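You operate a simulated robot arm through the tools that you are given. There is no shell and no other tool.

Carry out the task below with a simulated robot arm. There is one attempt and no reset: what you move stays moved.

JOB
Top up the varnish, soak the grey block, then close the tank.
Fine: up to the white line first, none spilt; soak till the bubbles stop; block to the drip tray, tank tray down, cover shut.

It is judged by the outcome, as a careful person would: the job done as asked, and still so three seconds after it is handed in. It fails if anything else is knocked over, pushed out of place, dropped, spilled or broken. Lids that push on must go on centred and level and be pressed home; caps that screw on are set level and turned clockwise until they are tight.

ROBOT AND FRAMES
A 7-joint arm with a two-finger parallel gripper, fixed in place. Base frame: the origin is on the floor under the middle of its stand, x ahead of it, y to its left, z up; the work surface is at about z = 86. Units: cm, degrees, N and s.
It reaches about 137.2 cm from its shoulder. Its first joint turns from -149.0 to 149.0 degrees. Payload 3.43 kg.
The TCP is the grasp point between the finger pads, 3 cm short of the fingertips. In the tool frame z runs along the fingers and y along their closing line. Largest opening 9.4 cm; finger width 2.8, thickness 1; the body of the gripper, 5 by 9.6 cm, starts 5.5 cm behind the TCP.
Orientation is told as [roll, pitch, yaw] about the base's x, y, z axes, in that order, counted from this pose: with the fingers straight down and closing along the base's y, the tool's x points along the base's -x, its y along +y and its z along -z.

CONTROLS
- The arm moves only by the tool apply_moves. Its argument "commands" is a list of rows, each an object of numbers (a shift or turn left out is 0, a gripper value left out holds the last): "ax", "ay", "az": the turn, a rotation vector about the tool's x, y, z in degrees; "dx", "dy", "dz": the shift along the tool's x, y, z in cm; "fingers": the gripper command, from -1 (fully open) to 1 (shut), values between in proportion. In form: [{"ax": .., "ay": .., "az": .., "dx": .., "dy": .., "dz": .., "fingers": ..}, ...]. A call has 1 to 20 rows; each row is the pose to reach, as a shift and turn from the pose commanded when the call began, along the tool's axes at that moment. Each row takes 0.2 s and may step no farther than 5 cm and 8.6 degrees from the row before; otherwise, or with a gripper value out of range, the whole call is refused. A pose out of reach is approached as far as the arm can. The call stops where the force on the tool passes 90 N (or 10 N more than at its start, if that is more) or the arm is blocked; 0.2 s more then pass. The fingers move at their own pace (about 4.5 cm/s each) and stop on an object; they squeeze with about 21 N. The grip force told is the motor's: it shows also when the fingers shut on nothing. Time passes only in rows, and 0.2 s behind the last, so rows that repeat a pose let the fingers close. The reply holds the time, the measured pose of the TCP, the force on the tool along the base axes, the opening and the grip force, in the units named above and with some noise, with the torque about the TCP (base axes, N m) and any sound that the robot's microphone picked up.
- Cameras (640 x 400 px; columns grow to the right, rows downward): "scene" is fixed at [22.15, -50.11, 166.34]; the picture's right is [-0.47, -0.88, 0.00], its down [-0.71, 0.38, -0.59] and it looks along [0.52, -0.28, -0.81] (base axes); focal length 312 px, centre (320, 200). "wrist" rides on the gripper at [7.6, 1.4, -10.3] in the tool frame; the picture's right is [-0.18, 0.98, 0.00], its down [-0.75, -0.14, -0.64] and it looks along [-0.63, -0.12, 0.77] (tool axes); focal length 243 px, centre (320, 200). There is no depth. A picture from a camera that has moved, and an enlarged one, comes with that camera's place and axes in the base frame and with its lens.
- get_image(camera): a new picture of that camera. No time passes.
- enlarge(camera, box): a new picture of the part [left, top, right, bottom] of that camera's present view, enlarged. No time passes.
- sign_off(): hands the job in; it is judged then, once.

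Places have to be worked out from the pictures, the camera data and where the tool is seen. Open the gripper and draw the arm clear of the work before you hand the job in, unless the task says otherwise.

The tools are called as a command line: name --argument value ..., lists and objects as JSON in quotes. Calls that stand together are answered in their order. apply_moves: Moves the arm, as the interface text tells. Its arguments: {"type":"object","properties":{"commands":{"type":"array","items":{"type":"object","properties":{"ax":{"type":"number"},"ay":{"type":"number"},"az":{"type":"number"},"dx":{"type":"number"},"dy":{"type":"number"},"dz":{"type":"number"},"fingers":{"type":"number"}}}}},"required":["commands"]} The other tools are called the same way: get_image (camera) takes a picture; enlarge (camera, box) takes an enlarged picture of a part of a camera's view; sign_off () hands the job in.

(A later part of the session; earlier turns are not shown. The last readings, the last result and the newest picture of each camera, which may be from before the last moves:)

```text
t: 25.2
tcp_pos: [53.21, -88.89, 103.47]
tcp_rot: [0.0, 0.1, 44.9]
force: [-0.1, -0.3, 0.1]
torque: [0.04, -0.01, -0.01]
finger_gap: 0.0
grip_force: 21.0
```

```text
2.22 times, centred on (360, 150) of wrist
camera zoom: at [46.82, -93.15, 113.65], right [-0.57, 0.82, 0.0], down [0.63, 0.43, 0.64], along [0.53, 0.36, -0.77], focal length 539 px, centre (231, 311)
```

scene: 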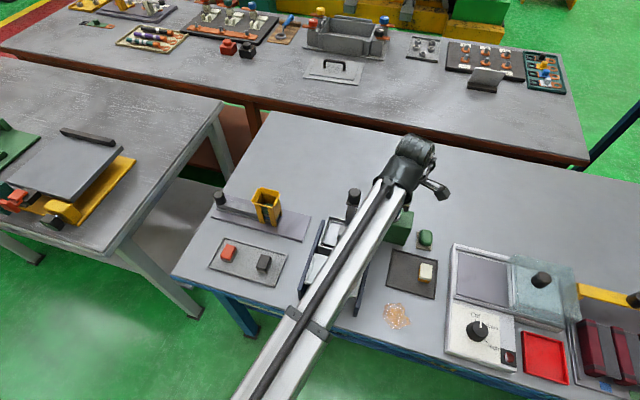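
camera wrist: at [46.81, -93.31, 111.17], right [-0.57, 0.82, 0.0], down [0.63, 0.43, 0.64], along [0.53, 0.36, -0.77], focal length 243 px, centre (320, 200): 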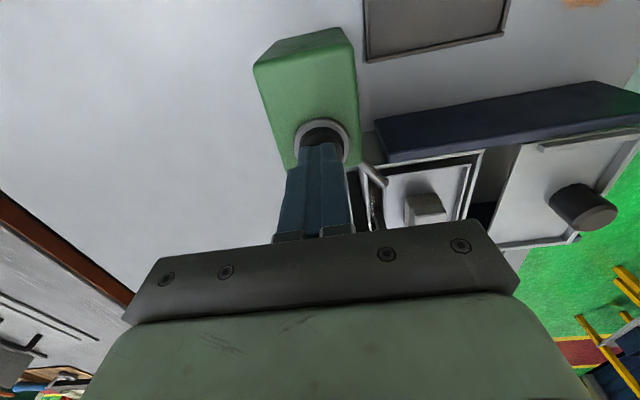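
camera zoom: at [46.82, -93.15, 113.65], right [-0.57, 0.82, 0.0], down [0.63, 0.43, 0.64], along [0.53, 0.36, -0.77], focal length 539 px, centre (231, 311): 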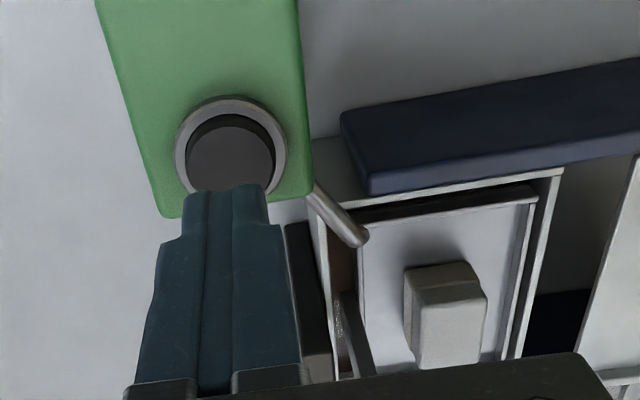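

Pressing for about 1.6 s with the same profile.

apply_moves --commands '[{"dz": 1.5, "fingers": 1}, {"dz": 3.0, "fingers": 1}, {"dz": 3.5, "fingers": 1}, {"dz": 3.9, "fingers": 1}, {"dz": 3.9, "fingers": 1}, {"dz": 3.9, "fingers": 1}, {"dz": 3.9, "fingers": 1}, {"dz": 3.9, "fingers": 1}, {"dz": 3.9, "fingers": 1}, {"dz": 3.9, "fingers": 1}, {"dz": 3.9, "fingers": 1}, {"dz": 2.5, "fingers": 1}, {"dz": 0, "fingers": 1}]'

apply_moves --commands '[{"dz": -4, "fingers": 1}, {"dx": -2.26, "dy": 2.6, "dz": -5, "ay": -7.5, "fingers": 1}, {"dx": -4.5, "dy": 5.2, "dz": -5, "ay": -15, "fingers": 1}, {"dx": -6.8, "dy": 7.85, "dz": -5, "ay": -22.5, "fingers": 1}, {"dx": -9.05, "dy": 10.46, "dz": -4, "ay": -30, "fingers": 1}, {"dx": -9.05, "dy": 10.46, "dz": -1.4, "ay": -30, "fingers": 1}, {"dx": -9.05, "dy": 10.46, "dz": -1.4, "ay": -30, "fingers": 1}]'

enlarge --camera "wrist" --box '[320, 60, 360, 110]'

enlarge --camera "wrist" --box '[330, 80, 350, 105]'

```text
t: 28.0
tcp_pos: [53.27, -88.85, 103.52]
tcp_rot: [0.0, 0.0, 45.0]
force: [0.9, -0.7, 0.8]
torque: [-0.02, 0.01, 0.0]
finger_gap: 0.0
grip_force: 20.6
heard: click
```

```text
t: 29.6
tcp_pos: [52.35, -74.8, 104.67]
tcp_rot: [0.0, -30.0, 44.9]
force: [0.1, 0.4, 0.3]
torque: [-0.02, -0.01, -0.05]
finger_gap: 0.0
grip_force: 21.3
```

```text
8.00 times, centred on (340, 85) of wrist
camera zoom: at [42.96, -82.04, 109.7], right [-0.58, 0.81, 0.09], down [0.33, 0.13, 0.93], along [0.74, 0.57, -0.35], focal length 1941 px, centre (160, 1120)
```

zoom: 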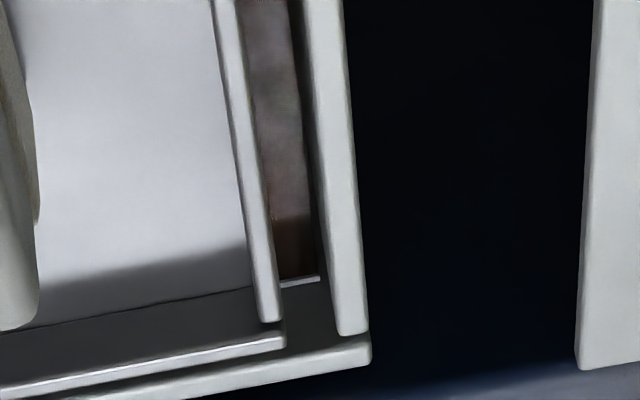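

```text
16.00 times, centred on (340, 92) of wrist
camera zoom: at [42.96, -82.04, 109.7], right [-0.58, 0.81, 0.09], down [0.33, 0.13, 0.93], along [0.74, 0.57, -0.35], focal length 3882 px, centre (0, 1920)
```

zoom: 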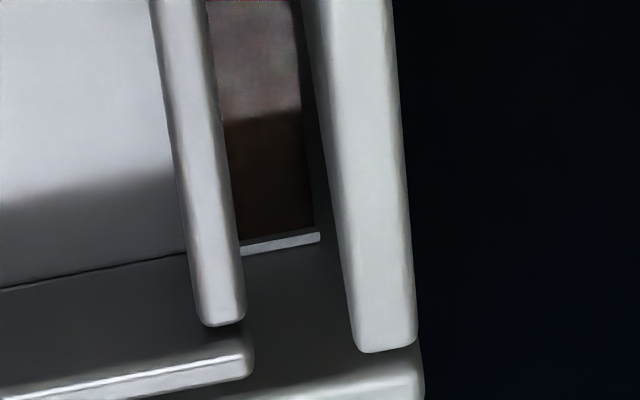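

The varnish surface now meets the white line's lower edge exactly, within about half a millimetre, so filling is done. Next I study the lift handle and the drip tray before soaking.

get_image --camera "wrist"

enlarge --camera "wrist" --box '[140, 0, 340, 250]'

enlarge --camera "scene" --box '[310, 175, 400, 265]'

```text
taken
camera wrist: at [42.96, -82.04, 109.7], right [-0.58, 0.81, 0.09], down [0.33, 0.13, 0.93], along [0.74, 0.57, -0.35], focal length 243 px, centre (320, 200)
```

wrist: 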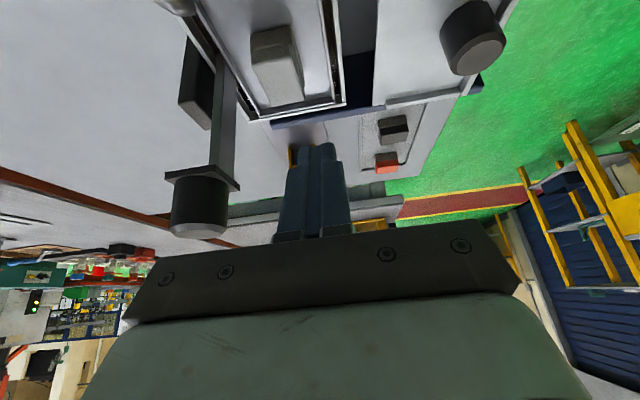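

```text
1.60 times, centred on (240, 125) of wrist
camera zoom: at [42.96, -82.04, 109.7], right [-0.58, 0.81, 0.09], down [0.33, 0.13, 0.93], along [0.74, 0.57, -0.35], focal length 388 px, centre (448, 320)
```

zoom: 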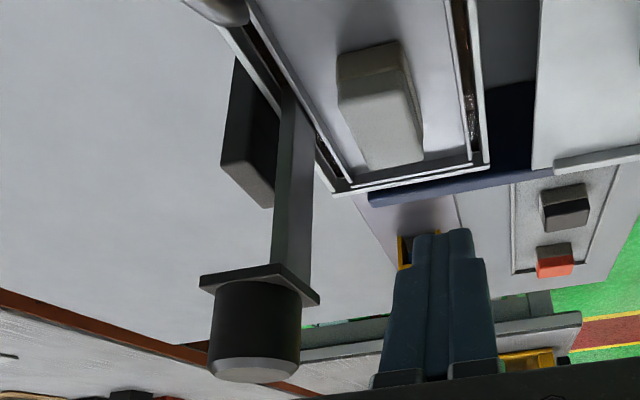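

```text
4.44 times, centred on (355, 220) of scene
camera zoom: at [22.15, -50.11, 166.34], right [-0.47, -0.88, 0.0], down [-0.71, 0.38, -0.59], along [0.52, -0.28, -0.81], focal length 1385 px, centre (164, 111)
```

zoom: 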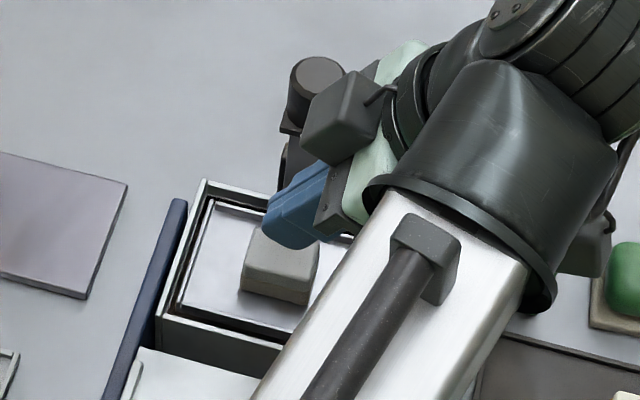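

The handle is a vertical bar with a square plate (z≈102) and a knob on top (to z≈106) at about (59, -79.35); pushing it down lowers the tray. I move upright above the knob with the fingers opening.

apply_moves --commands '[{"dx": -2.1, "dz": -3.6, "ay": 7.5, "fingers": 1}, {"dx": -4.15, "dz": -7.19, "ay": 15, "fingers": 1}, {"dx": -4.58, "dy": -2.64, "dz": -6.94, "ay": 22.5, "fingers": -1}, {"dx": -5.0, "dy": -5.28, "dz": -6.7, "ay": 30, "fingers": -1}, {"dx": -5.43, "dy": -7.92, "dz": -6.45, "ay": 30, "fingers": -1}, {"dx": -5.43, "dy": -7.92, "dz": -6.45, "ay": 30, "fingers": -1}, {"dx": -5.43, "dy": -7.92, "dz": -6.45, "ay": 30, "fingers": -1}]'

get_image --camera "wrist"

enlarge --camera "scene" --box '[300, 170, 420, 260]'

```text
t: 31.2
tcp_pos: [59.11, -79.54, 113.02]
tcp_rot: [-0.1, 0.0, 45.0]
force: [-0.4, 0.2, 0.1]
torque: [-0.01, 0.0, -0.05]
finger_gap: 9.4
grip_force: 0.1
```

```text
taken
camera wrist: at [52.59, -83.84, 123.31], right [-0.57, 0.82, 0.0], down [0.63, 0.43, 0.64], along [0.53, 0.36, -0.77], focal length 243 px, centre (320, 200)
```

wrist: 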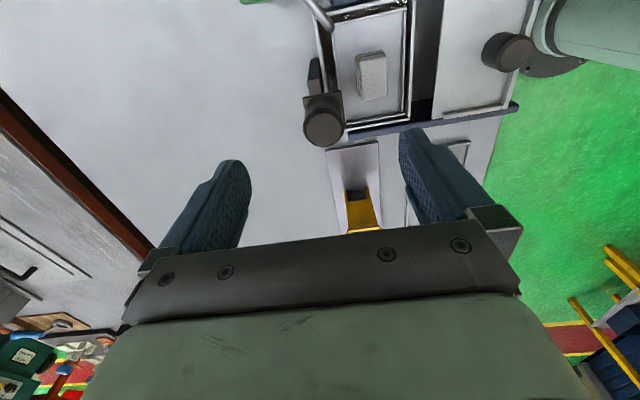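

```text
4.44 times, centred on (360, 215) of scene
camera zoom: at [22.15, -50.11, 166.34], right [-0.47, -0.88, 0.0], down [-0.71, 0.38, -0.59], along [0.52, -0.28, -0.81], focal length 1385 px, centre (142, 133)
```

zoom: 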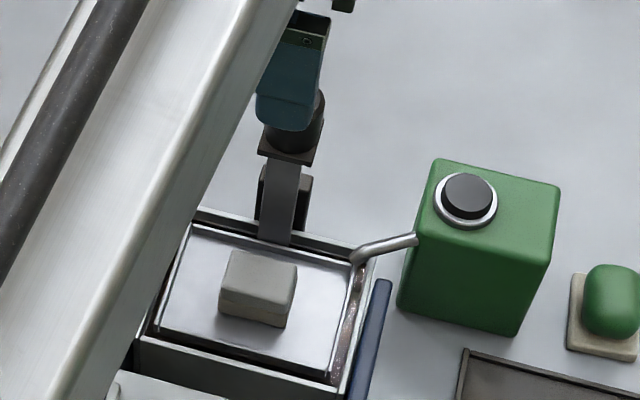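

Knob centre is ≈(58.6, -79.3). I adjust and descend so the fingertips stop just above the plate, then close gently around the knob.

apply_moves --commands '[{"dx": 0.18, "dy": 0.52, "dz": 2, "fingers": -1}, {"dx": 0.18, "dy": 0.52, "dz": 4, "fingers": -1}, {"dx": 0.18, "dy": 0.52, "dz": 5.5, "fingers": -1}, {"dx": 0.18, "dy": 0.52, "dz": 6.6, "fingers": -1}, {"dx": 0.18, "dy": 0.52, "dz": 6.6, "fingers": -1}]'

get_image --camera "wrist"

enlarge --camera "scene" --box '[310, 170, 400, 240]'

```text
t: 32.4
tcp_pos: [58.48, -79.31, 106.61]
tcp_rot: [0.0, -0.1, 45.1]
force: [0.6, -0.4, 0.4]
torque: [-0.02, 0.01, -0.02]
finger_gap: 9.39
grip_force: 0.1
```

```text
taken
camera wrist: at [51.96, -83.67, 116.79], right [-0.57, 0.82, 0.0], down [0.63, 0.43, 0.64], along [0.53, 0.36, -0.77], focal length 243 px, centre (320, 200)
```

wrist: 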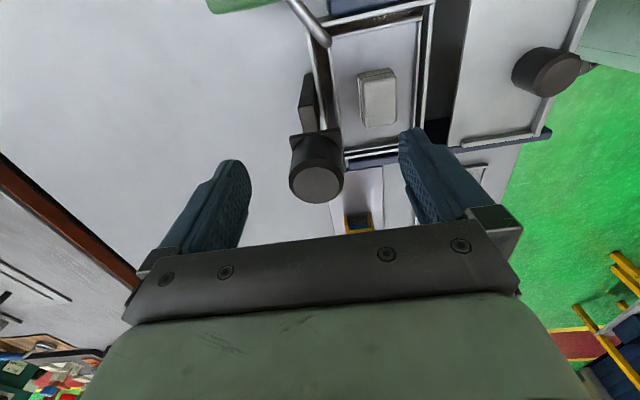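

```text
5.71 times, centred on (355, 205) of scene
camera zoom: at [22.15, -50.11, 166.34], right [-0.47, -0.88, 0.0], down [-0.71, 0.38, -0.59], along [0.52, -0.28, -0.81], focal length 1781 px, centre (120, 171)
```

zoom: 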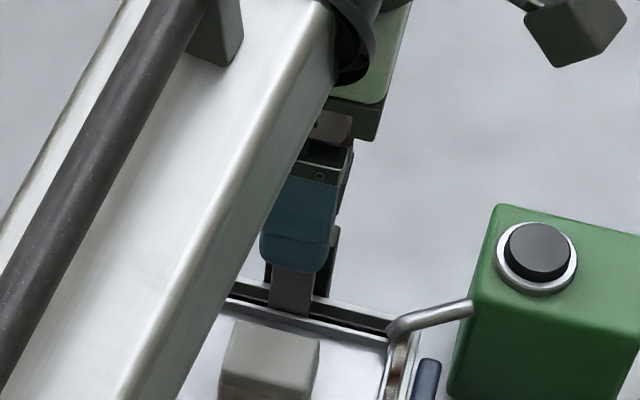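

The knob sits between the fingers, off-centre by about 2 mm; I correct that and close on it.

apply_moves --commands '[{"dy": -0.15, "dz": 0.2, "fingers": -0.3}, {"dy": -0.15, "dz": 0.2, "fingers": 0.2}, {"dy": -0.15, "dz": 0.2, "fingers": 1}, {"dy": -0.15, "dz": 0.2, "fingers": 1}, {"dy": -0.15, "dz": 0.2, "fingers": 1}, {"dy": -0.15, "dz": 0.2, "fingers": 1}]'

get_image --camera "wrist"

```text
t: 33.8
tcp_pos: [58.75, -79.49, 106.34]
tcp_rot: [-0.1, 0.0, 45.1]
force: [9.6, -9.9, 0.5]
torque: [0.18, 0.03, -0.03]
finger_gap: 3.13
grip_force: 45.5
```

```text
taken
camera wrist: at [52.15, -83.85, 116.54], right [-0.57, 0.82, 0.0], down [0.63, 0.43, 0.64], along [0.53, 0.36, -0.77], focal length 243 px, centre (320, 200)
```

wrist: 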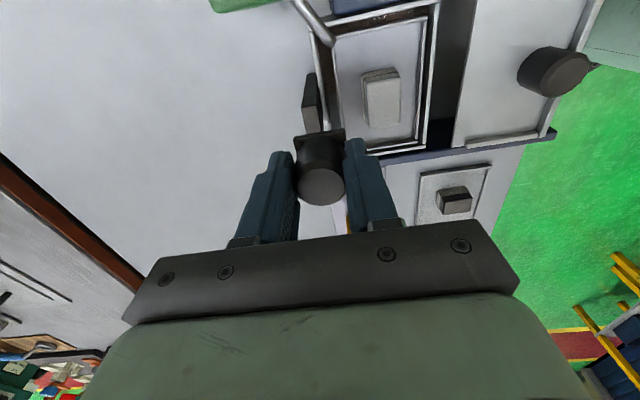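

Gripped (3.1 cm) with ~14 N side load, meaning the knob is a little further along −tool-y. I'll relax that before pushing.

apply_moves --commands '[{"dy": -0.1, "fingers": 1}, {"dy": -0.2, "fingers": 1}, {"dy": -0.2, "fingers": 1}]'

```text
t: 34.6
tcp_pos: [58.62, -79.54, 106.24]
tcp_rot: [0.1, 0.0, 45.0]
force: [1.6, 1.4, 1.3]
torque: [-0.6, -0.31, 0.04]
finger_gap: 3.11
grip_force: 44.9
```

Side load is gone. Now lower slowly, 1.5 cm first, reading the force.

apply_moves --commands '[{"dz": 0.3, "fingers": 1}, {"dz": 0.6, "fingers": 1}, {"dz": 0.9, "fingers": 1}, {"dz": 1.2, "fingers": 1}, {"dz": 1.5, "fingers": 1}]'

get_image --camera "wrist"

enlarge --camera "wrist" --box '[290, 0, 450, 170]'

```text
t: 35.8
tcp_pos: [58.55, -79.44, 104.75]
tcp_rot: [-0.1, 0.0, 45.0]
force: [-1.9, 5.8, 2.4]
torque: [0.24, 0.36, 0.02]
finger_gap: 3.1
grip_force: 44.9
```

```text
taken
camera wrist: at [52.17, -83.87, 115.04], right [-0.57, 0.83, 0.0], down [0.63, 0.43, 0.64], along [0.53, 0.36, -0.77], focal length 243 px, centre (320, 200)
```

wrist: 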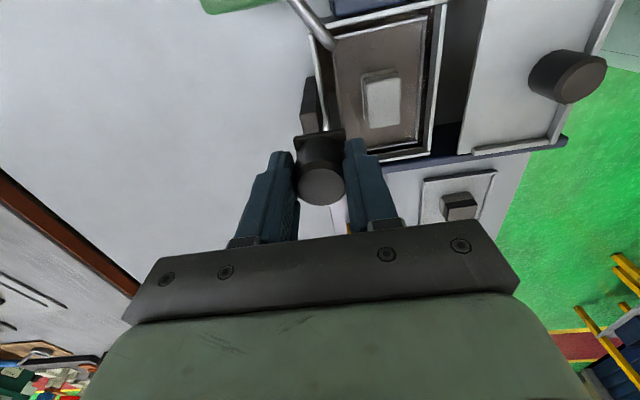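

```text
2.35 times, centred on (370, 85) of wrist
camera zoom: at [52.17, -83.87, 115.04], right [-0.57, 0.83, 0.0], down [0.63, 0.43, 0.64], along [0.53, 0.36, -0.77], focal length 571 px, centre (202, 471)
```

zoom: 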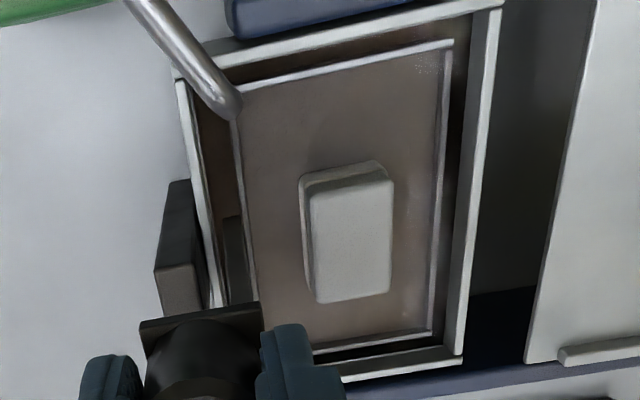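

The tray floor has entered the varnish and moves freely. I continue down in small steps.

apply_moves --commands '[{"dz": 0.3, "fingers": 1}, {"dz": 0.6, "fingers": 1}, {"dz": 0.9, "fingers": 1}, {"dz": 1.2, "fingers": 1}, {"dz": 1.5, "fingers": 1}]'

enlarge --camera "wrist" --box '[290, 0, 450, 170]'

```text
t: 37.0
tcp_pos: [58.58, -79.45, 103.22]
tcp_rot: [-0.1, 0.0, 45.0]
force: [-6.3, 13.9, 1.6]
torque: [-0.6, 0.16, -0.21]
finger_gap: 3.09
grip_force: 45.5
```

```text
2.35 times, centred on (370, 85) of wrist
camera zoom: at [52.17, -83.87, 113.53], right [-0.57, 0.82, 0.0], down [0.63, 0.43, 0.64], along [0.53, 0.36, -0.77], focal length 571 px, centre (202, 471)
```

zoom: 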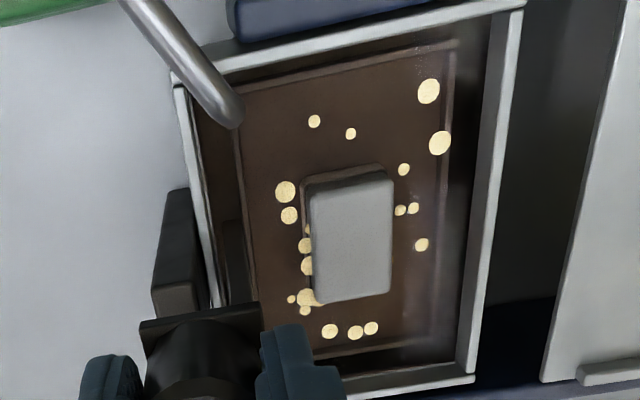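

Bubbles have appeared around the block. I relieve the sideways load and continue down to the end stop.

apply_moves --commands '[{"dx": -0.03, "dy": 0.1, "dz": 0.2, "fingers": 1}, {"dx": -0.05, "dy": 0.15, "dz": 0.4, "fingers": 1}, {"dx": -0.05, "dy": 0.15, "dz": 0.6, "fingers": 1}, {"dx": -0.05, "dy": 0.15, "dz": 0.8, "fingers": 1}, {"dx": -0.05, "dy": 0.15, "dz": 1.0, "fingers": 1}]'

enlarge --camera "wrist" --box '[290, 0, 450, 170]'

```text
t: 38.2
tcp_pos: [58.59, -79.57, 102.21]
tcp_rot: [-0.1, 0.0, 44.9]
force: [5.7, -7.3, 1.8]
torque: [0.58, 0.08, -0.09]
finger_gap: 3.13
grip_force: 45.0
```

```text
2.35 times, centred on (370, 85) of wrist
camera zoom: at [52.15, -83.84, 112.5], right [-0.57, 0.82, 0.0], down [0.63, 0.43, 0.64], along [0.53, 0.36, -0.77], focal length 571 px, centre (202, 471)
```

zoom: 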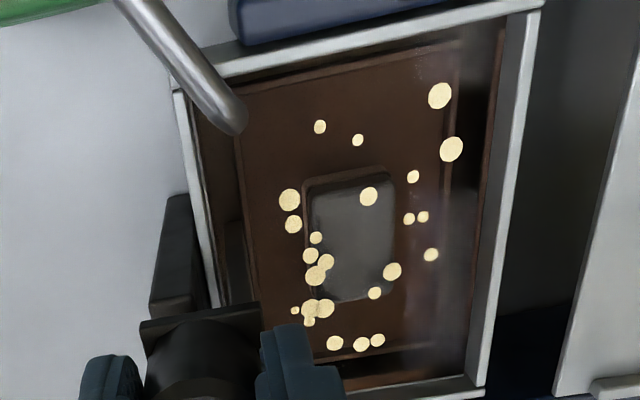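

The block is now fully submerged. I'll go a bit further to find the bottom stop, watching the vertical force.

apply_moves --commands '[{"dy": -0.05, "dz": 0.2, "fingers": 1}, {"dy": -0.07, "dz": 0.4, "fingers": 1}, {"dy": -0.07, "dz": 0.6, "fingers": 1}, {"dy": -0.07, "dz": 0.8, "fingers": 1}]'

enlarge --camera "wrist" --box '[290, 0, 450, 170]'

```text
t: 39.2
tcp_pos: [58.53, -79.63, 101.44]
tcp_rot: [0.0, 0.0, 45.0]
force: [2.1, -12.9, 2.6]
torque: [0.51, -0.82, 0.1]
finger_gap: 3.11
grip_force: 44.9
```

```text
2.35 times, centred on (370, 85) of wrist
camera zoom: at [52.16, -83.85, 111.66], right [-0.56, 0.83, 0.0], down [0.63, 0.43, 0.64], along [0.53, 0.36, -0.77], focal length 571 px, centre (202, 471)
```

zoom: 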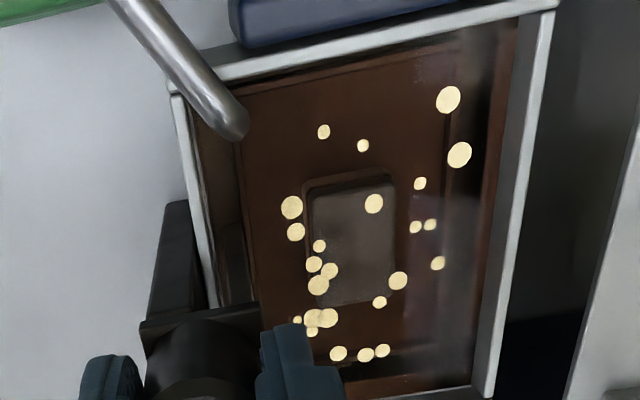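

apply_moves --commands '[{"dx": 0.05, "dy": -0.06, "dz": 0.2, "fingers": 1}, {"dx": 0.07, "dy": -0.1, "dz": 0.4, "fingers": 1}, {"dx": 0.07, "dy": -0.1, "dz": 0.6, "fingers": 1}, {"dx": 0.07, "dy": -0.1, "dz": 0.8, "fingers": 1}]'

enlarge --camera "wrist" --box '[290, 0, 450, 170]'

```text
t: 40.2
tcp_pos: [58.72, -79.5, 100.6]
tcp_rot: [0.0, -0.1, 45.1]
force: [9.2, -3.6, 32.9]
torque: [0.78, 0.49, -0.05]
finger_gap: 3.09
grip_force: 44.6
```

```text
2.35 times, centred on (370, 85) of wrist
camera zoom: at [52.25, -83.77, 110.93], right [-0.57, 0.82, 0.0], down [0.63, 0.43, 0.64], along [0.53, 0.36, -0.77], focal length 571 px, centre (202, 471)
```

zoom: 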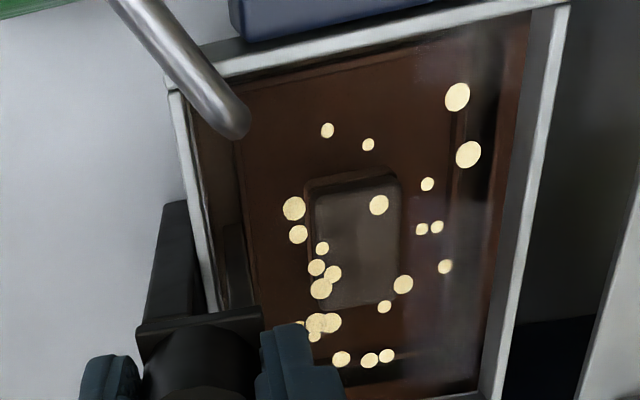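

The end stop is reached (33 N up at TCP z≈100.6). I ease off slightly and wait, holding the tray down, watching the bubbles.

apply_moves --commands '[{"dz": -0.1, "dx": -0.05, "fingers": 1}, {"dz": -0.15, "dx": -0.05, "dy": -0.05, "fingers": 1}, {"dz": -0.15, "dx": -0.05, "dy": -0.05, "fingers": 1}, {"dz": -0.15, "dx": -0.05, "dy": -0.05, "fingers": 1}, {"dz": -0.15, "dx": -0.05, "dy": -0.05, "fingers": 1}, {"dz": -0.15, "dx": -0.05, "dy": -0.05, "fingers": 1}, {"dz": -0.15, "dx": -0.05, "dy": -0.05, "fingers": 1}, {"dz": -0.15, "dx": -0.05, "dy": -0.05, "fingers": 1}, {"dz": -0.15, "dx": -0.05, "dy": -0.05, "fingers": 1}, {"dz": -0.15, "dx": -0.05, "dy": -0.05, "fingers": 1}]'

enlarge --camera "wrist" --box '[290, 0, 450, 170]'

```text
t: 42.4
tcp_pos: [58.72, -79.43, 100.86]
tcp_rot: [0.1, -0.1, 45.0]
force: [6.0, 20.5, -2.7]
torque: [0.71, -0.33, -0.16]
finger_gap: 3.11
grip_force: 45.2
```

```text
2.35 times, centred on (370, 85) of wrist
camera zoom: at [52.27, -83.78, 111.1], right [-0.57, 0.82, 0.0], down [0.63, 0.43, 0.64], along [0.53, 0.36, -0.77], focal length 571 px, centre (202, 471)
```

zoom: 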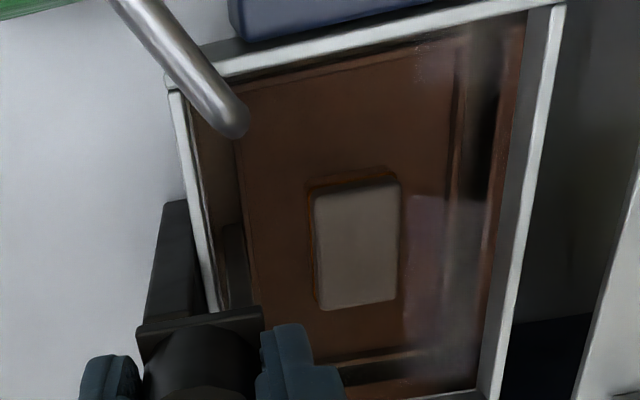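

Bubbles have stopped and the block's lower part has turned amber. I wait a moment more to be sure, relieving the side load.

apply_moves --commands '[{"dx": -0.07, "dy": 0.04, "fingers": 1}, {"dx": -0.13, "dy": 0.08, "fingers": 1}, {"dx": -0.13, "dy": 0.08, "fingers": 1}, {"dx": -0.13, "dy": 0.08, "fingers": 1}]'

enlarge --camera "wrist" --box '[290, 0, 450, 170]'

```text
t: 43.4
tcp_pos: [58.7, -79.41, 100.89]
tcp_rot: [0.0, 0.1, 45.1]
force: [0.4, 9.3, 0.8]
torque: [1.15, -0.76, 0.08]
finger_gap: 3.11
grip_force: 44.8
```

```text
2.35 times, centred on (370, 85) of wrist
camera zoom: at [52.27, -83.75, 111.12], right [-0.56, 0.83, 0.0], down [0.63, 0.43, 0.64], along [0.53, 0.36, -0.77], focal length 571 px, centre (202, 471)
```

zoom: 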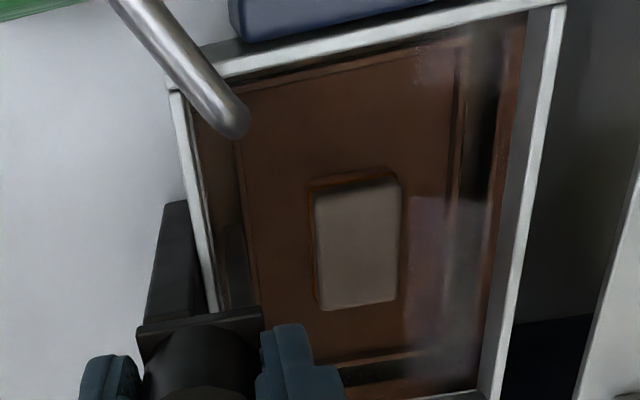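

No bubbles for another second; soaking is complete. I raise the tray slowly back up.

apply_moves --commands '[{"dy": 0.04, "dx": -0.04, "dz": -0.25, "fingers": 1}, {"dy": 0.04, "dx": -0.04, "dz": -0.5, "fingers": 1}, {"dy": 0.04, "dx": -0.04, "dz": -0.75, "fingers": 1}, {"dy": 0.04, "dx": -0.04, "dz": -1.0, "fingers": 1}, {"dy": 0.04, "dx": -0.04, "dz": -1.25, "fingers": 1}, {"dy": 0.04, "dx": -0.04, "dz": -1.5, "fingers": 1}, {"dy": 0.04, "dx": -0.04, "dz": -1.75, "fingers": 1}, {"dy": 0.04, "dx": -0.04, "dz": -2.0, "fingers": 1}]'

```text
t: 45.2
tcp_pos: [58.69, -79.41, 102.72]
tcp_rot: [0.0, 0.1, 45.0]
force: [-4.5, -1.2, -2.2]
torque: [-0.33, 0.58, -0.08]
finger_gap: 3.1
grip_force: 45.4
```

apply_moves --commands '[{"dz": -0.25, "fingers": 1}, {"dz": -0.5, "fingers": 1}, {"dz": -0.75, "fingers": 1}, {"dz": -1.0, "fingers": 1}, {"dz": -1.25, "fingers": 1}, {"dz": -1.5, "fingers": 1}, {"dz": -1.75, "fingers": 1}, {"dz": -2.0, "fingers": 1}, {"dz": -2.25, "fingers": 1}, {"dz": -2.5, "fingers": 1}]'

get_image --camera "wrist"

enlarge --camera "wrist" --box '[290, 0, 450, 170]'

```text
t: 47.4
tcp_pos: [58.8, -79.48, 105.27]
tcp_rot: [0.0, 0.0, 45.0]
force: [-4.1, -11.2, -2.8]
torque: [-0.18, 0.33, 0.24]
finger_gap: 3.11
grip_force: 44.9
```

```text
taken
camera wrist: at [52.26, -83.76, 115.55], right [-0.57, 0.82, 0.0], down [0.63, 0.43, 0.64], along [0.53, 0.36, -0.77], focal length 243 px, centre (320, 200)
```

wrist: 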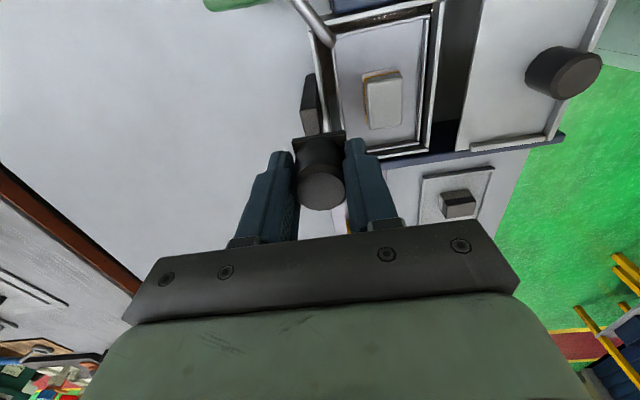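

```text
2.35 times, centred on (370, 85) of wrist
camera zoom: at [52.26, -83.76, 115.55], right [-0.57, 0.82, 0.0], down [0.63, 0.43, 0.64], along [0.53, 0.36, -0.77], focal length 571 px, centre (202, 471)
```

zoom: 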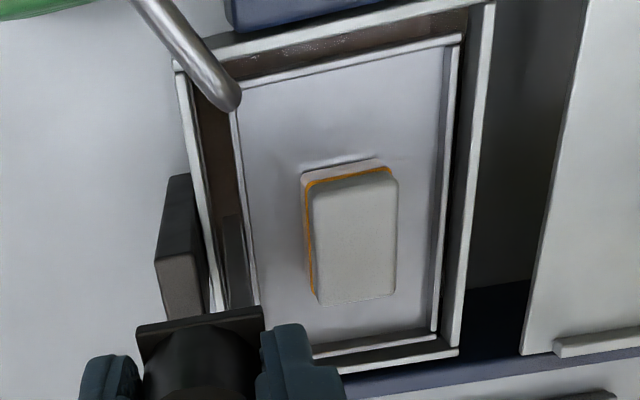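

The tray is out and the block's lower half is amber-coated. I raise the last ~0.9 cm to the original height.

apply_moves --commands '[{"dx": 0.04, "dy": -0.03, "dz": -0.25, "fingers": 1}, {"dx": 0.06, "dy": -0.05, "dz": -0.5, "fingers": 1}, {"dx": 0.06, "dy": -0.05, "dz": -0.75, "fingers": 1}, {"dx": 0.06, "dy": -0.05, "dz": -0.9, "fingers": 1}, {"dx": 0.06, "dy": -0.05, "dz": -0.9, "fingers": 1}]'

```text
t: 48.6
tcp_pos: [58.8, -79.45, 106.08]
tcp_rot: [0.2, -0.1, 45.1]
force: [-8.6, 9.4, -29.5]
torque: [-0.73, -0.77, -0.06]
finger_gap: 3.13
grip_force: 45.0
```

The top stop is reached (-30 N). I ease off, open the fingers slowly and check whether the tray stays up.

apply_moves --commands '[{"dz": 0.12, "fingers": 1}, {"dz": 0.12, "fingers": 1}, {"dz": 0.12, "fingers": 0.2}, {"dz": 0.12, "fingers": -0.4}, {"dz": 0.12, "fingers": -0.4}]'

get_image --camera "wrist"

enlarge --camera "wrist" --box '[290, 0, 450, 170]'

```text
t: 49.8
tcp_pos: [58.79, -79.49, 106.09]
tcp_rot: [0.0, 0.1, 44.9]
force: [-0.3, 0.3, 0.2]
torque: [-0.02, 0.0, 0.01]
finger_gap: 6.56
grip_force: 0.1
```

```text
taken
camera wrist: at [52.32, -83.79, 116.37], right [-0.57, 0.82, 0.0], down [0.63, 0.43, 0.64], along [0.53, 0.36, -0.77], focal length 243 px, centre (320, 200)
```

wrist: 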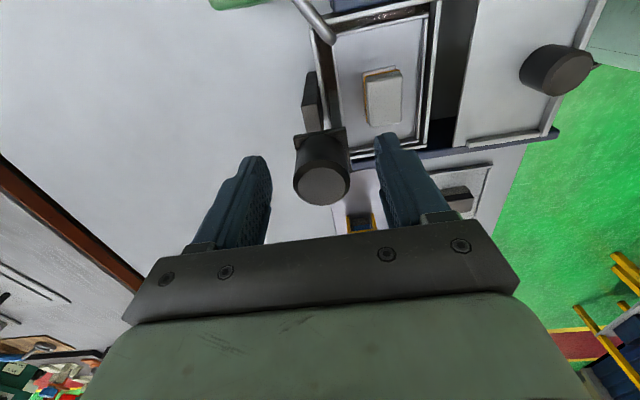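

```text
2.35 times, centred on (370, 85) of wrist
camera zoom: at [52.32, -83.79, 116.37], right [-0.57, 0.82, 0.0], down [0.63, 0.43, 0.64], along [0.53, 0.36, -0.77], focal length 571 px, centre (202, 471)
```

zoom: 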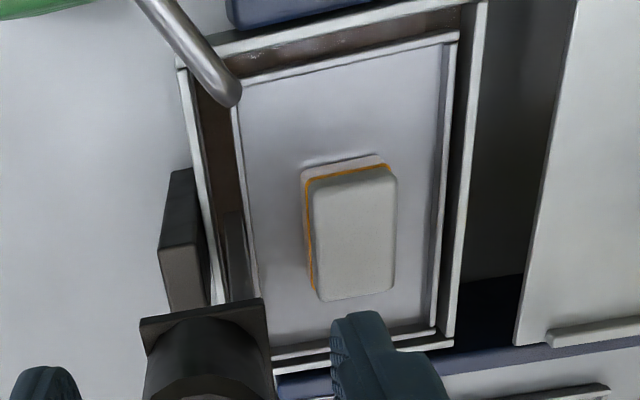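

The tray stays up on its own. The gripper body would hit the lift knob at this yaw, so I'll rise and yaw to -45° over the block (≈(54.7,-75.3), top z≈95.5) to grasp it by its ends.

apply_moves --commands '[{"dz": -2.5, "fingers": -0.4}, {"dz": -5, "fingers": -0.4}, {"dz": -7.5, "fingers": -0.4}, {"dz": -8, "dy": 1, "az": 8, "fingers": -0.3}, {"dz": -8, "dy": 2, "az": 16, "fingers": -0.3}, {"dz": -8, "dy": 3, "az": 24, "fingers": -0.3}, {"dz": -8, "dy": 4, "az": 32, "fingers": -0.3}, {"dz": -8, "dy": 5, "az": 40, "fingers": -0.3}, {"dz": -8, "dy": 5.87, "az": 48, "fingers": -0.3}, {"dz": -8, "dy": 5.87, "az": 56, "fingers": -0.3}, {"dz": -8, "dy": 5.87, "az": 64, "fingers": -0.3}, {"dz": -8, "dy": 5.87, "az": 72, "fingers": -0.3}, {"dz": -8, "dy": 5.87, "az": 80, "fingers": -0.3}, {"dz": -8, "dy": 5.87, "az": 88, "fingers": -0.3}, {"dz": -8, "dy": 5.87, "az": 90, "fingers": -0.3}, {"dz": -8, "dy": 5.87, "az": 90, "fingers": -0.3}]'

get_image --camera "wrist"

enlarge --camera "wrist" --box '[240, 0, 400, 150]'

enlarge --camera "wrist" --box '[60, 0, 260, 160]'

```text
t: 53.2
tcp_pos: [54.63, -75.29, 114.15]
tcp_rot: [0.0, 0.0, -45.0]
force: [-0.2, -0.2, 0.6]
torque: [-0.03, -0.03, 0.0]
finger_gap: 6.14
grip_force: 0.1
```

```text
taken
camera wrist: at [50.16, -68.87, 124.36], right [0.83, 0.56, 0.0], down [0.43, -0.63, 0.64], along [0.36, -0.53, -0.77], focal length 243 px, centre (320, 200)
```

wrist: 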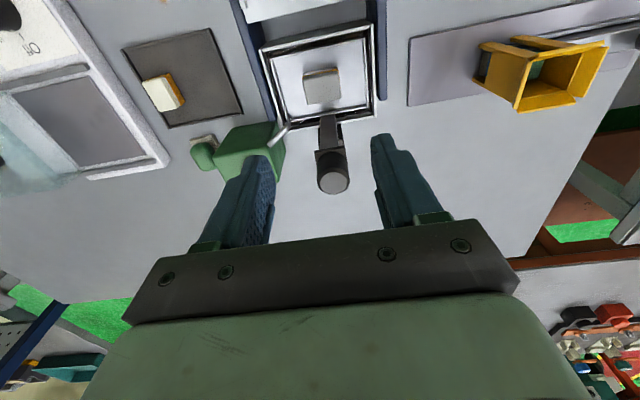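

```text
2.67 times, centred on (320, 75) of wrist
camera zoom: at [50.16, -68.87, 124.36], right [0.83, 0.56, 0.0], down [0.43, -0.63, 0.64], along [0.36, -0.53, -0.77], focal length 647 px, centre (320, 533)
```

zoom: 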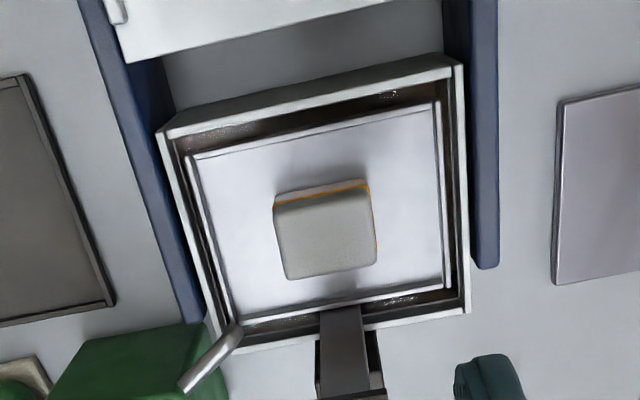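

```text
2.50 times, centred on (160, 80) of wrist
camera zoom: at [50.16, -68.87, 124.36], right [0.83, 0.56, 0.0], down [0.43, -0.63, 0.64], along [0.36, -0.53, -0.77], focal length 606 px, centre (720, 500)
```

zoom: 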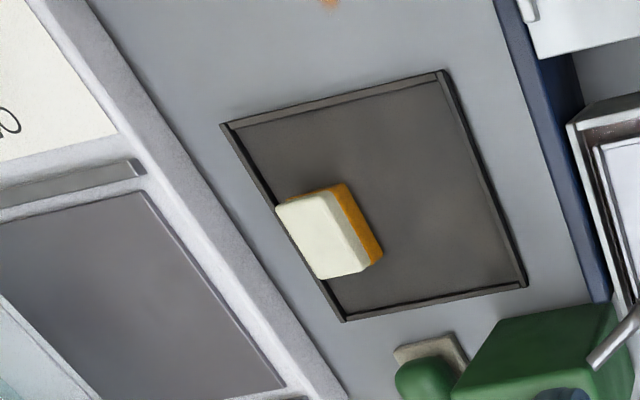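

The block (≈4.1×3 cm) is aligned with the tool, centred at (54.8, -75.2). I descend to just above its top level and check.

apply_moves --commands '[{"dx": -0.06, "dy": 0.18, "dz": 4, "fingers": -0.3}, {"dx": -0.06, "dy": 0.18, "dz": 8, "fingers": -0.3}, {"dx": -0.06, "dy": 0.18, "dz": 12, "fingers": -0.3}, {"dx": -0.06, "dy": 0.18, "dz": 14.5, "fingers": -0.3}, {"dx": -0.06, "dy": 0.18, "dz": 15.1, "fingers": -0.3}, {"dx": -0.06, "dy": 0.18, "dz": 15.1, "fingers": -0.3}]'

get_image --camera "wrist"

enlarge --camera "scene" --box '[310, 190, 380, 260]'

```text
t: 54.6
tcp_pos: [54.66, -75.15, 98.99]
tcp_rot: [0.1, 0.0, -45.0]
force: [-0.7, -0.1, -0.4]
torque: [-0.01, 0.02, -0.02]
finger_gap: 6.12
grip_force: 0.0
```

```text
taken
camera wrist: at [50.36, -68.68, 109.22], right [0.82, 0.57, 0.0], down [0.43, -0.63, 0.64], along [0.36, -0.53, -0.77], focal length 243 px, centre (320, 200)
```

wrist: 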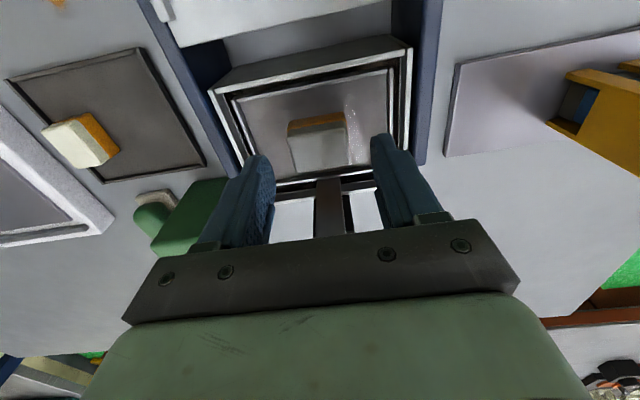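

```text
5.71 times, centred on (345, 225) of scene
camera zoom: at [22.15, -50.11, 166.34], right [-0.47, -0.88, 0.0], down [-0.71, 0.38, -0.59], along [0.52, -0.28, -0.81], focal length 1781 px, centre (177, 57)
```

zoom: 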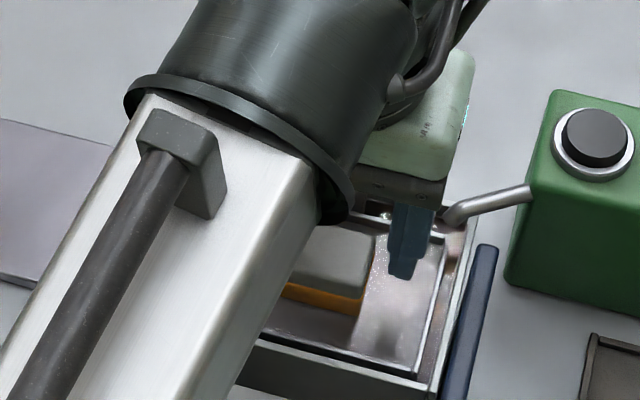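

The tray floor now looks browner than before; it may be sinking. I check closely.

enlarge --camera "wrist" --box '[200, 20, 440, 210]'

enlarge --camera "wrist" --box '[270, 90, 370, 190]'

```text
2.11 times, centred on (320, 115) of wrist
camera zoom: at [50.36, -68.68, 109.22], right [0.82, 0.57, 0.0], down [0.43, -0.63, 0.64], along [0.36, -0.53, -0.77], focal length 511 px, centre (320, 379)
```

zoom: 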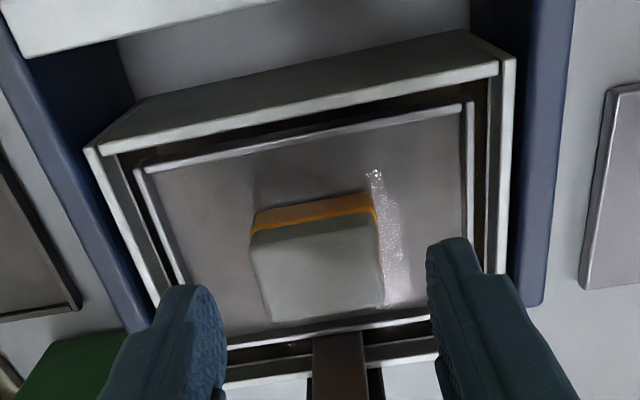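

```text
4.00 times, centred on (320, 140) of wrist
camera zoom: at [50.36, -68.68, 109.22], right [0.82, 0.57, 0.0], down [0.43, -0.63, 0.64], along [0.36, -0.53, -0.77], focal length 970 px, centre (320, 440)
```

zoom: 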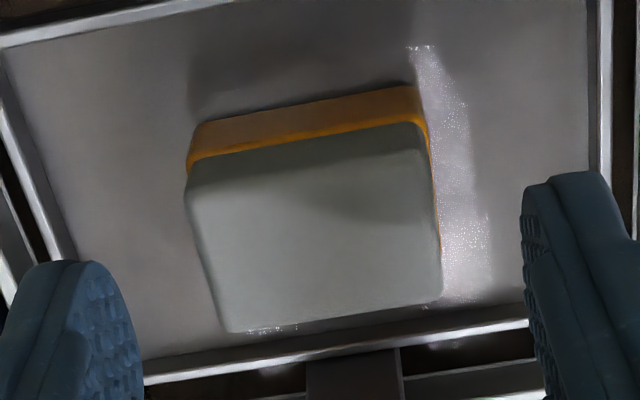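

Uncertain whether the tray is drifting; I lower the fingers around the block to TCP z≈96.6 and look again.

apply_moves --commands '[{"dy": 0.1, "dx": -0.05, "dz": 0.8, "fingers": -0.3}, {"dy": 0.1, "dx": -0.05, "dz": 1.6, "fingers": -0.3}, {"dy": 0.1, "dx": -0.05, "dz": 2.3, "fingers": -0.3}]'

get_image --camera "wrist"

enlarge --camera "wrist" --box '[230, 60, 430, 230]'

```text
t: 55.4
tcp_pos: [55.02, -75.21, 96.65]
tcp_rot: [0.0, 0.0, -45.1]
force: [0.4, 0.4, 2.2]
torque: [-0.03, 0.03, 0.04]
finger_gap: 6.09
grip_force: 0.1
```

```text
taken
camera wrist: at [50.47, -68.77, 107.01], right [0.82, 0.57, 0.0], down [0.43, -0.63, 0.64], along [0.36, -0.53, -0.77], focal length 243 px, centre (320, 200)
```

wrist: 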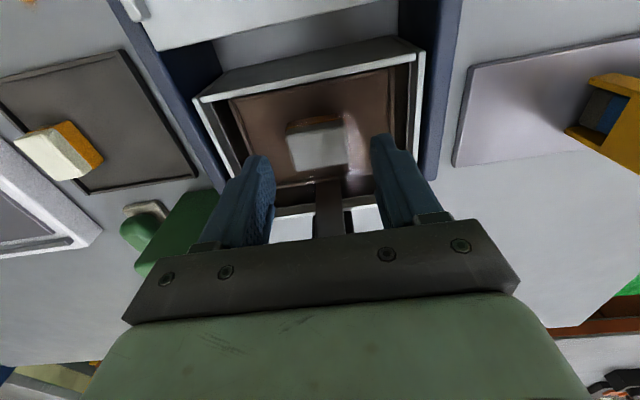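

```text
2.35 times, centred on (330, 145) of wrist
camera zoom: at [50.47, -68.77, 107.01], right [0.82, 0.57, 0.0], down [0.43, -0.63, 0.64], along [0.36, -0.53, -0.77], focal length 571 px, centre (296, 329)
```

zoom: 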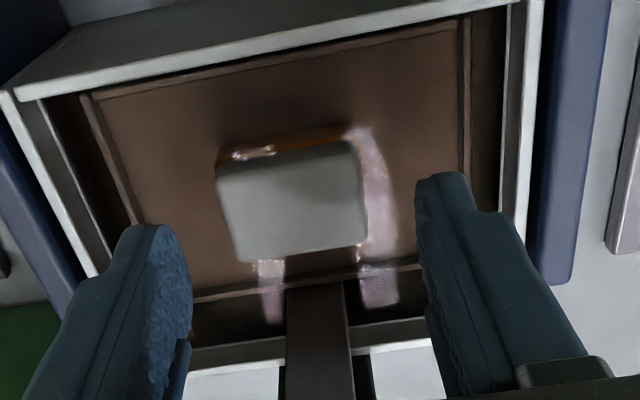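

The tray has gone down again: the gripper body's front edge pushed the lift knob as I descended (contact matches TCP+5.5 ≈ knob top). Nothing is damaged; I'll rise straight up, move over the knob, raise the tray again, and then grasp the block with the tool tilted so the body clears the knob.

apply_moves --commands '[{"dz": -3, "fingers": -0.3}, {"dz": -6, "fingers": -0.3}, {"dz": -9, "fingers": -0.3}, {"dz": -12, "fingers": -0.3}, {"dx": -2, "dy": -0.2, "dz": -13, "fingers": -0.4}, {"dx": -4, "dy": -0.4, "dz": -13, "fingers": -0.4}, {"dx": -5.56, "dy": -0.43, "dz": -13, "fingers": -0.4}, {"dx": -5.56, "dy": -0.43, "dz": -13, "fingers": -0.4}]'

get_image --camera "wrist"

get_image --camera "scene"

```text
t: 57.2
tcp_pos: [58.49, -79.47, 109.54]
tcp_rot: [0.0, 0.0, -44.9]
force: [0.1, 0.2, -0.2]
torque: [-0.03, 0.01, 0.03]
finger_gap: 6.55
grip_force: 0.0
```

```text
taken
camera wrist: at [54.04, -72.98, 119.87], right [0.83, 0.57, 0.0], down [0.43, -0.63, 0.64], along [0.36, -0.53, -0.77], focal length 243 px, centre (320, 200)
```

wrist: 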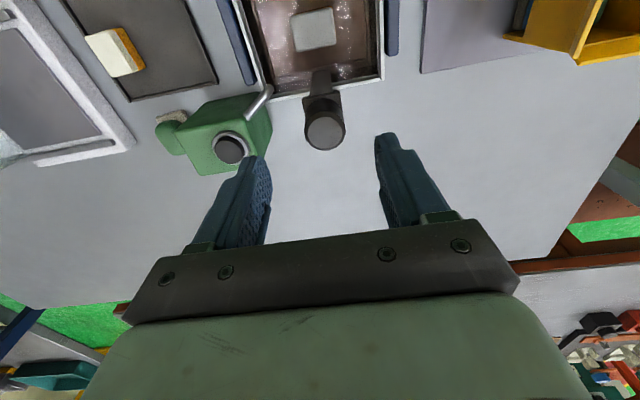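

```text
taken
```

scene: 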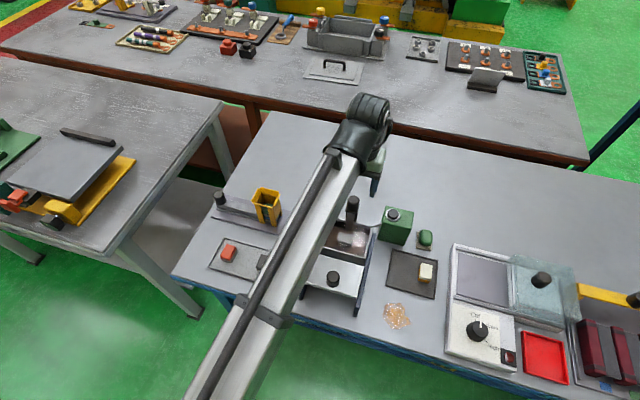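

enlarge --camera "scene" --box '[300, 180, 420, 270]'

enlarge --camera "wrist" --box '[220, 0, 420, 160]'

```text
4.44 times, centred on (360, 225) of scene
camera zoom: at [22.15, -50.11, 166.34], right [-0.47, -0.88, 0.0], down [-0.71, 0.38, -0.59], along [0.52, -0.28, -0.81], focal length 1385 px, centre (142, 89)
```

zoom: 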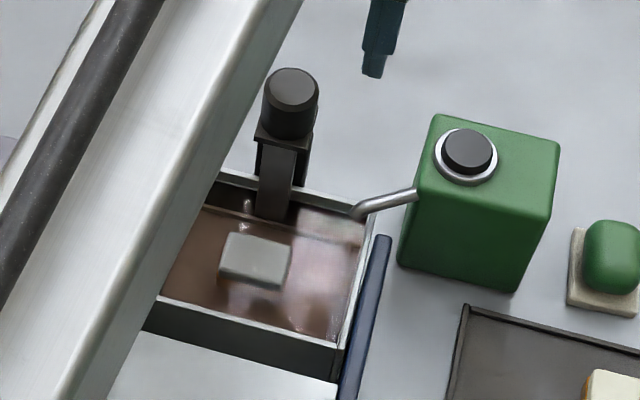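

```text
2.50 times, centred on (320, 80) of wrist
camera zoom: at [54.04, -72.98, 119.87], right [0.83, 0.57, 0.0], down [0.43, -0.63, 0.64], along [0.36, -0.53, -0.77], focal length 606 px, centre (320, 500)
```

zoom: 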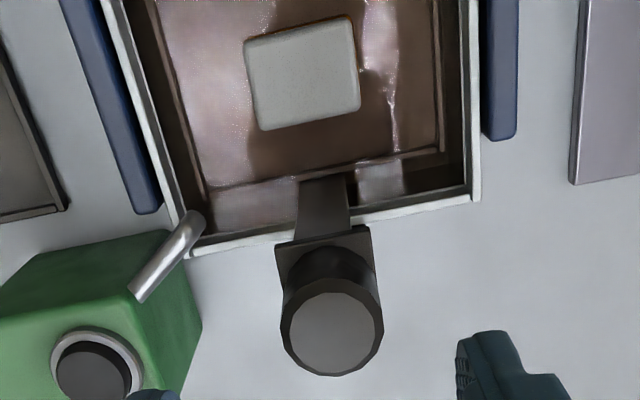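

Knob top is now ≈102.4. I descend around it (tips ~2.5 cm below its top), close, and raise the tray again.

apply_moves --commands '[{"dx": -0.14, "dy": 0.14, "dz": 2, "fingers": -0.4}, {"dx": -0.14, "dy": 0.14, "dz": 4, "fingers": -0.4}, {"dx": -0.14, "dy": 0.14, "dz": 5.5, "fingers": -0.4}, {"dx": -0.14, "dy": 0.14, "dz": 6.5, "fingers": -0.4}, {"dx": -0.14, "dy": 0.14, "dz": 6.5, "fingers": 0}, {"dx": -0.14, "dy": 0.14, "dz": 6.5, "fingers": 1}, {"dx": -0.14, "dy": 0.14, "dz": 6.5, "fingers": 1}, {"dx": -0.14, "dy": 0.14, "dz": 6.5, "fingers": 1}]'

get_image --camera "wrist"

```text
t: 59.0
tcp_pos: [58.83, -79.27, 103.33]
tcp_rot: [0.2, 0.0, -44.7]
force: [15.1, 15.3, -2.4]
torque: [0.2, -0.36, 0.09]
finger_gap: 3.15
grip_force: 45.0
```

```text
taken
camera wrist: at [54.33, -72.87, 113.54], right [0.82, 0.57, 0.0], down [0.43, -0.63, 0.64], along [0.37, -0.53, -0.77], focal length 243 px, centre (320, 200)
```

wrist: 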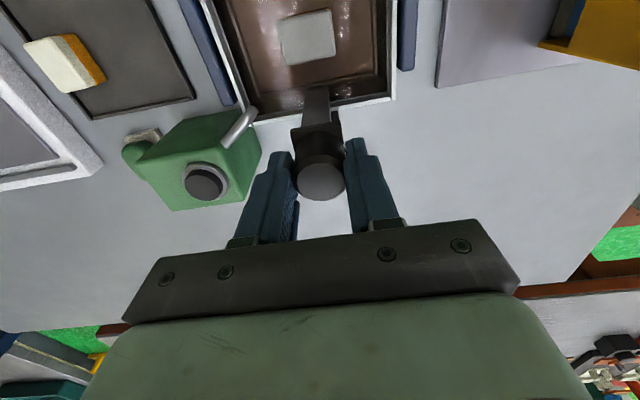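

Gripped with a sideways load; I relieve it and raise in small steps until the top stop.

apply_moves --commands '[{"dy": 0.1, "fingers": 1}, {"dy": 0.2, "fingers": 1}, {"dy": 0.2, "dz": -0.3, "fingers": 1}, {"dy": 0.2, "dz": -0.6, "fingers": 1}, {"dy": 0.2, "dz": -0.9, "fingers": 1}, {"dy": 0.2, "dz": -1.2, "fingers": 1}, {"dy": 0.2, "dz": -1.5, "fingers": 1}, {"dy": 0.2, "dz": -1.8, "fingers": 1}, {"dy": 0.2, "dz": -2.1, "fingers": 1}]'

```text
t: 61.0
tcp_pos: [58.76, -79.28, 105.33]
tcp_rot: [0.0, 0.1, -45.0]
force: [-5.1, 14.1, -1.7]
torque: [0.04, -0.92, -0.12]
finger_gap: 3.15
grip_force: 45.0
```

apply_moves --commands '[{"dx": 0.06, "dy": 0.04, "dz": -0.3, "fingers": 1}, {"dx": 0.1, "dy": 0.05, "dz": -0.6, "fingers": 1}, {"dx": 0.1, "dy": 0.05, "dz": -0.9, "fingers": 1}, {"dx": 0.1, "dy": 0.05, "dz": -1.2, "fingers": 1}]'

get_image --camera "wrist"

```text
t: 62.0
tcp_pos: [58.82, -79.27, 106.4]
tcp_rot: [0.0, 0.0, -45.0]
force: [-3.3, 0.6, -11.0]
torque: [0.5, -0.19, 0.05]
finger_gap: 3.15
grip_force: 45.3
```

```text
taken
camera wrist: at [54.37, -72.82, 116.66], right [0.83, 0.56, 0.0], down [0.43, -0.63, 0.64], along [0.36, -0.53, -0.77], focal length 243 px, centre (320, 200)
```

wrist: 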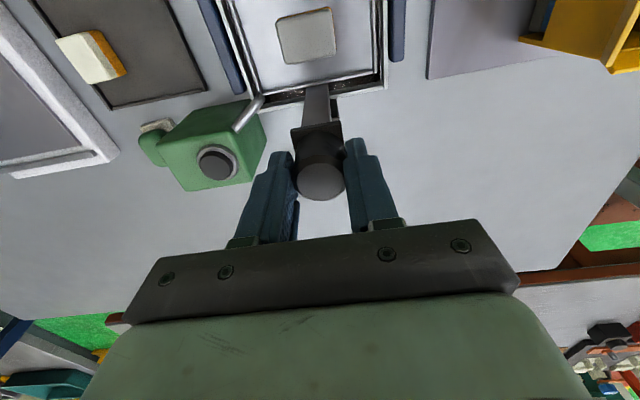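

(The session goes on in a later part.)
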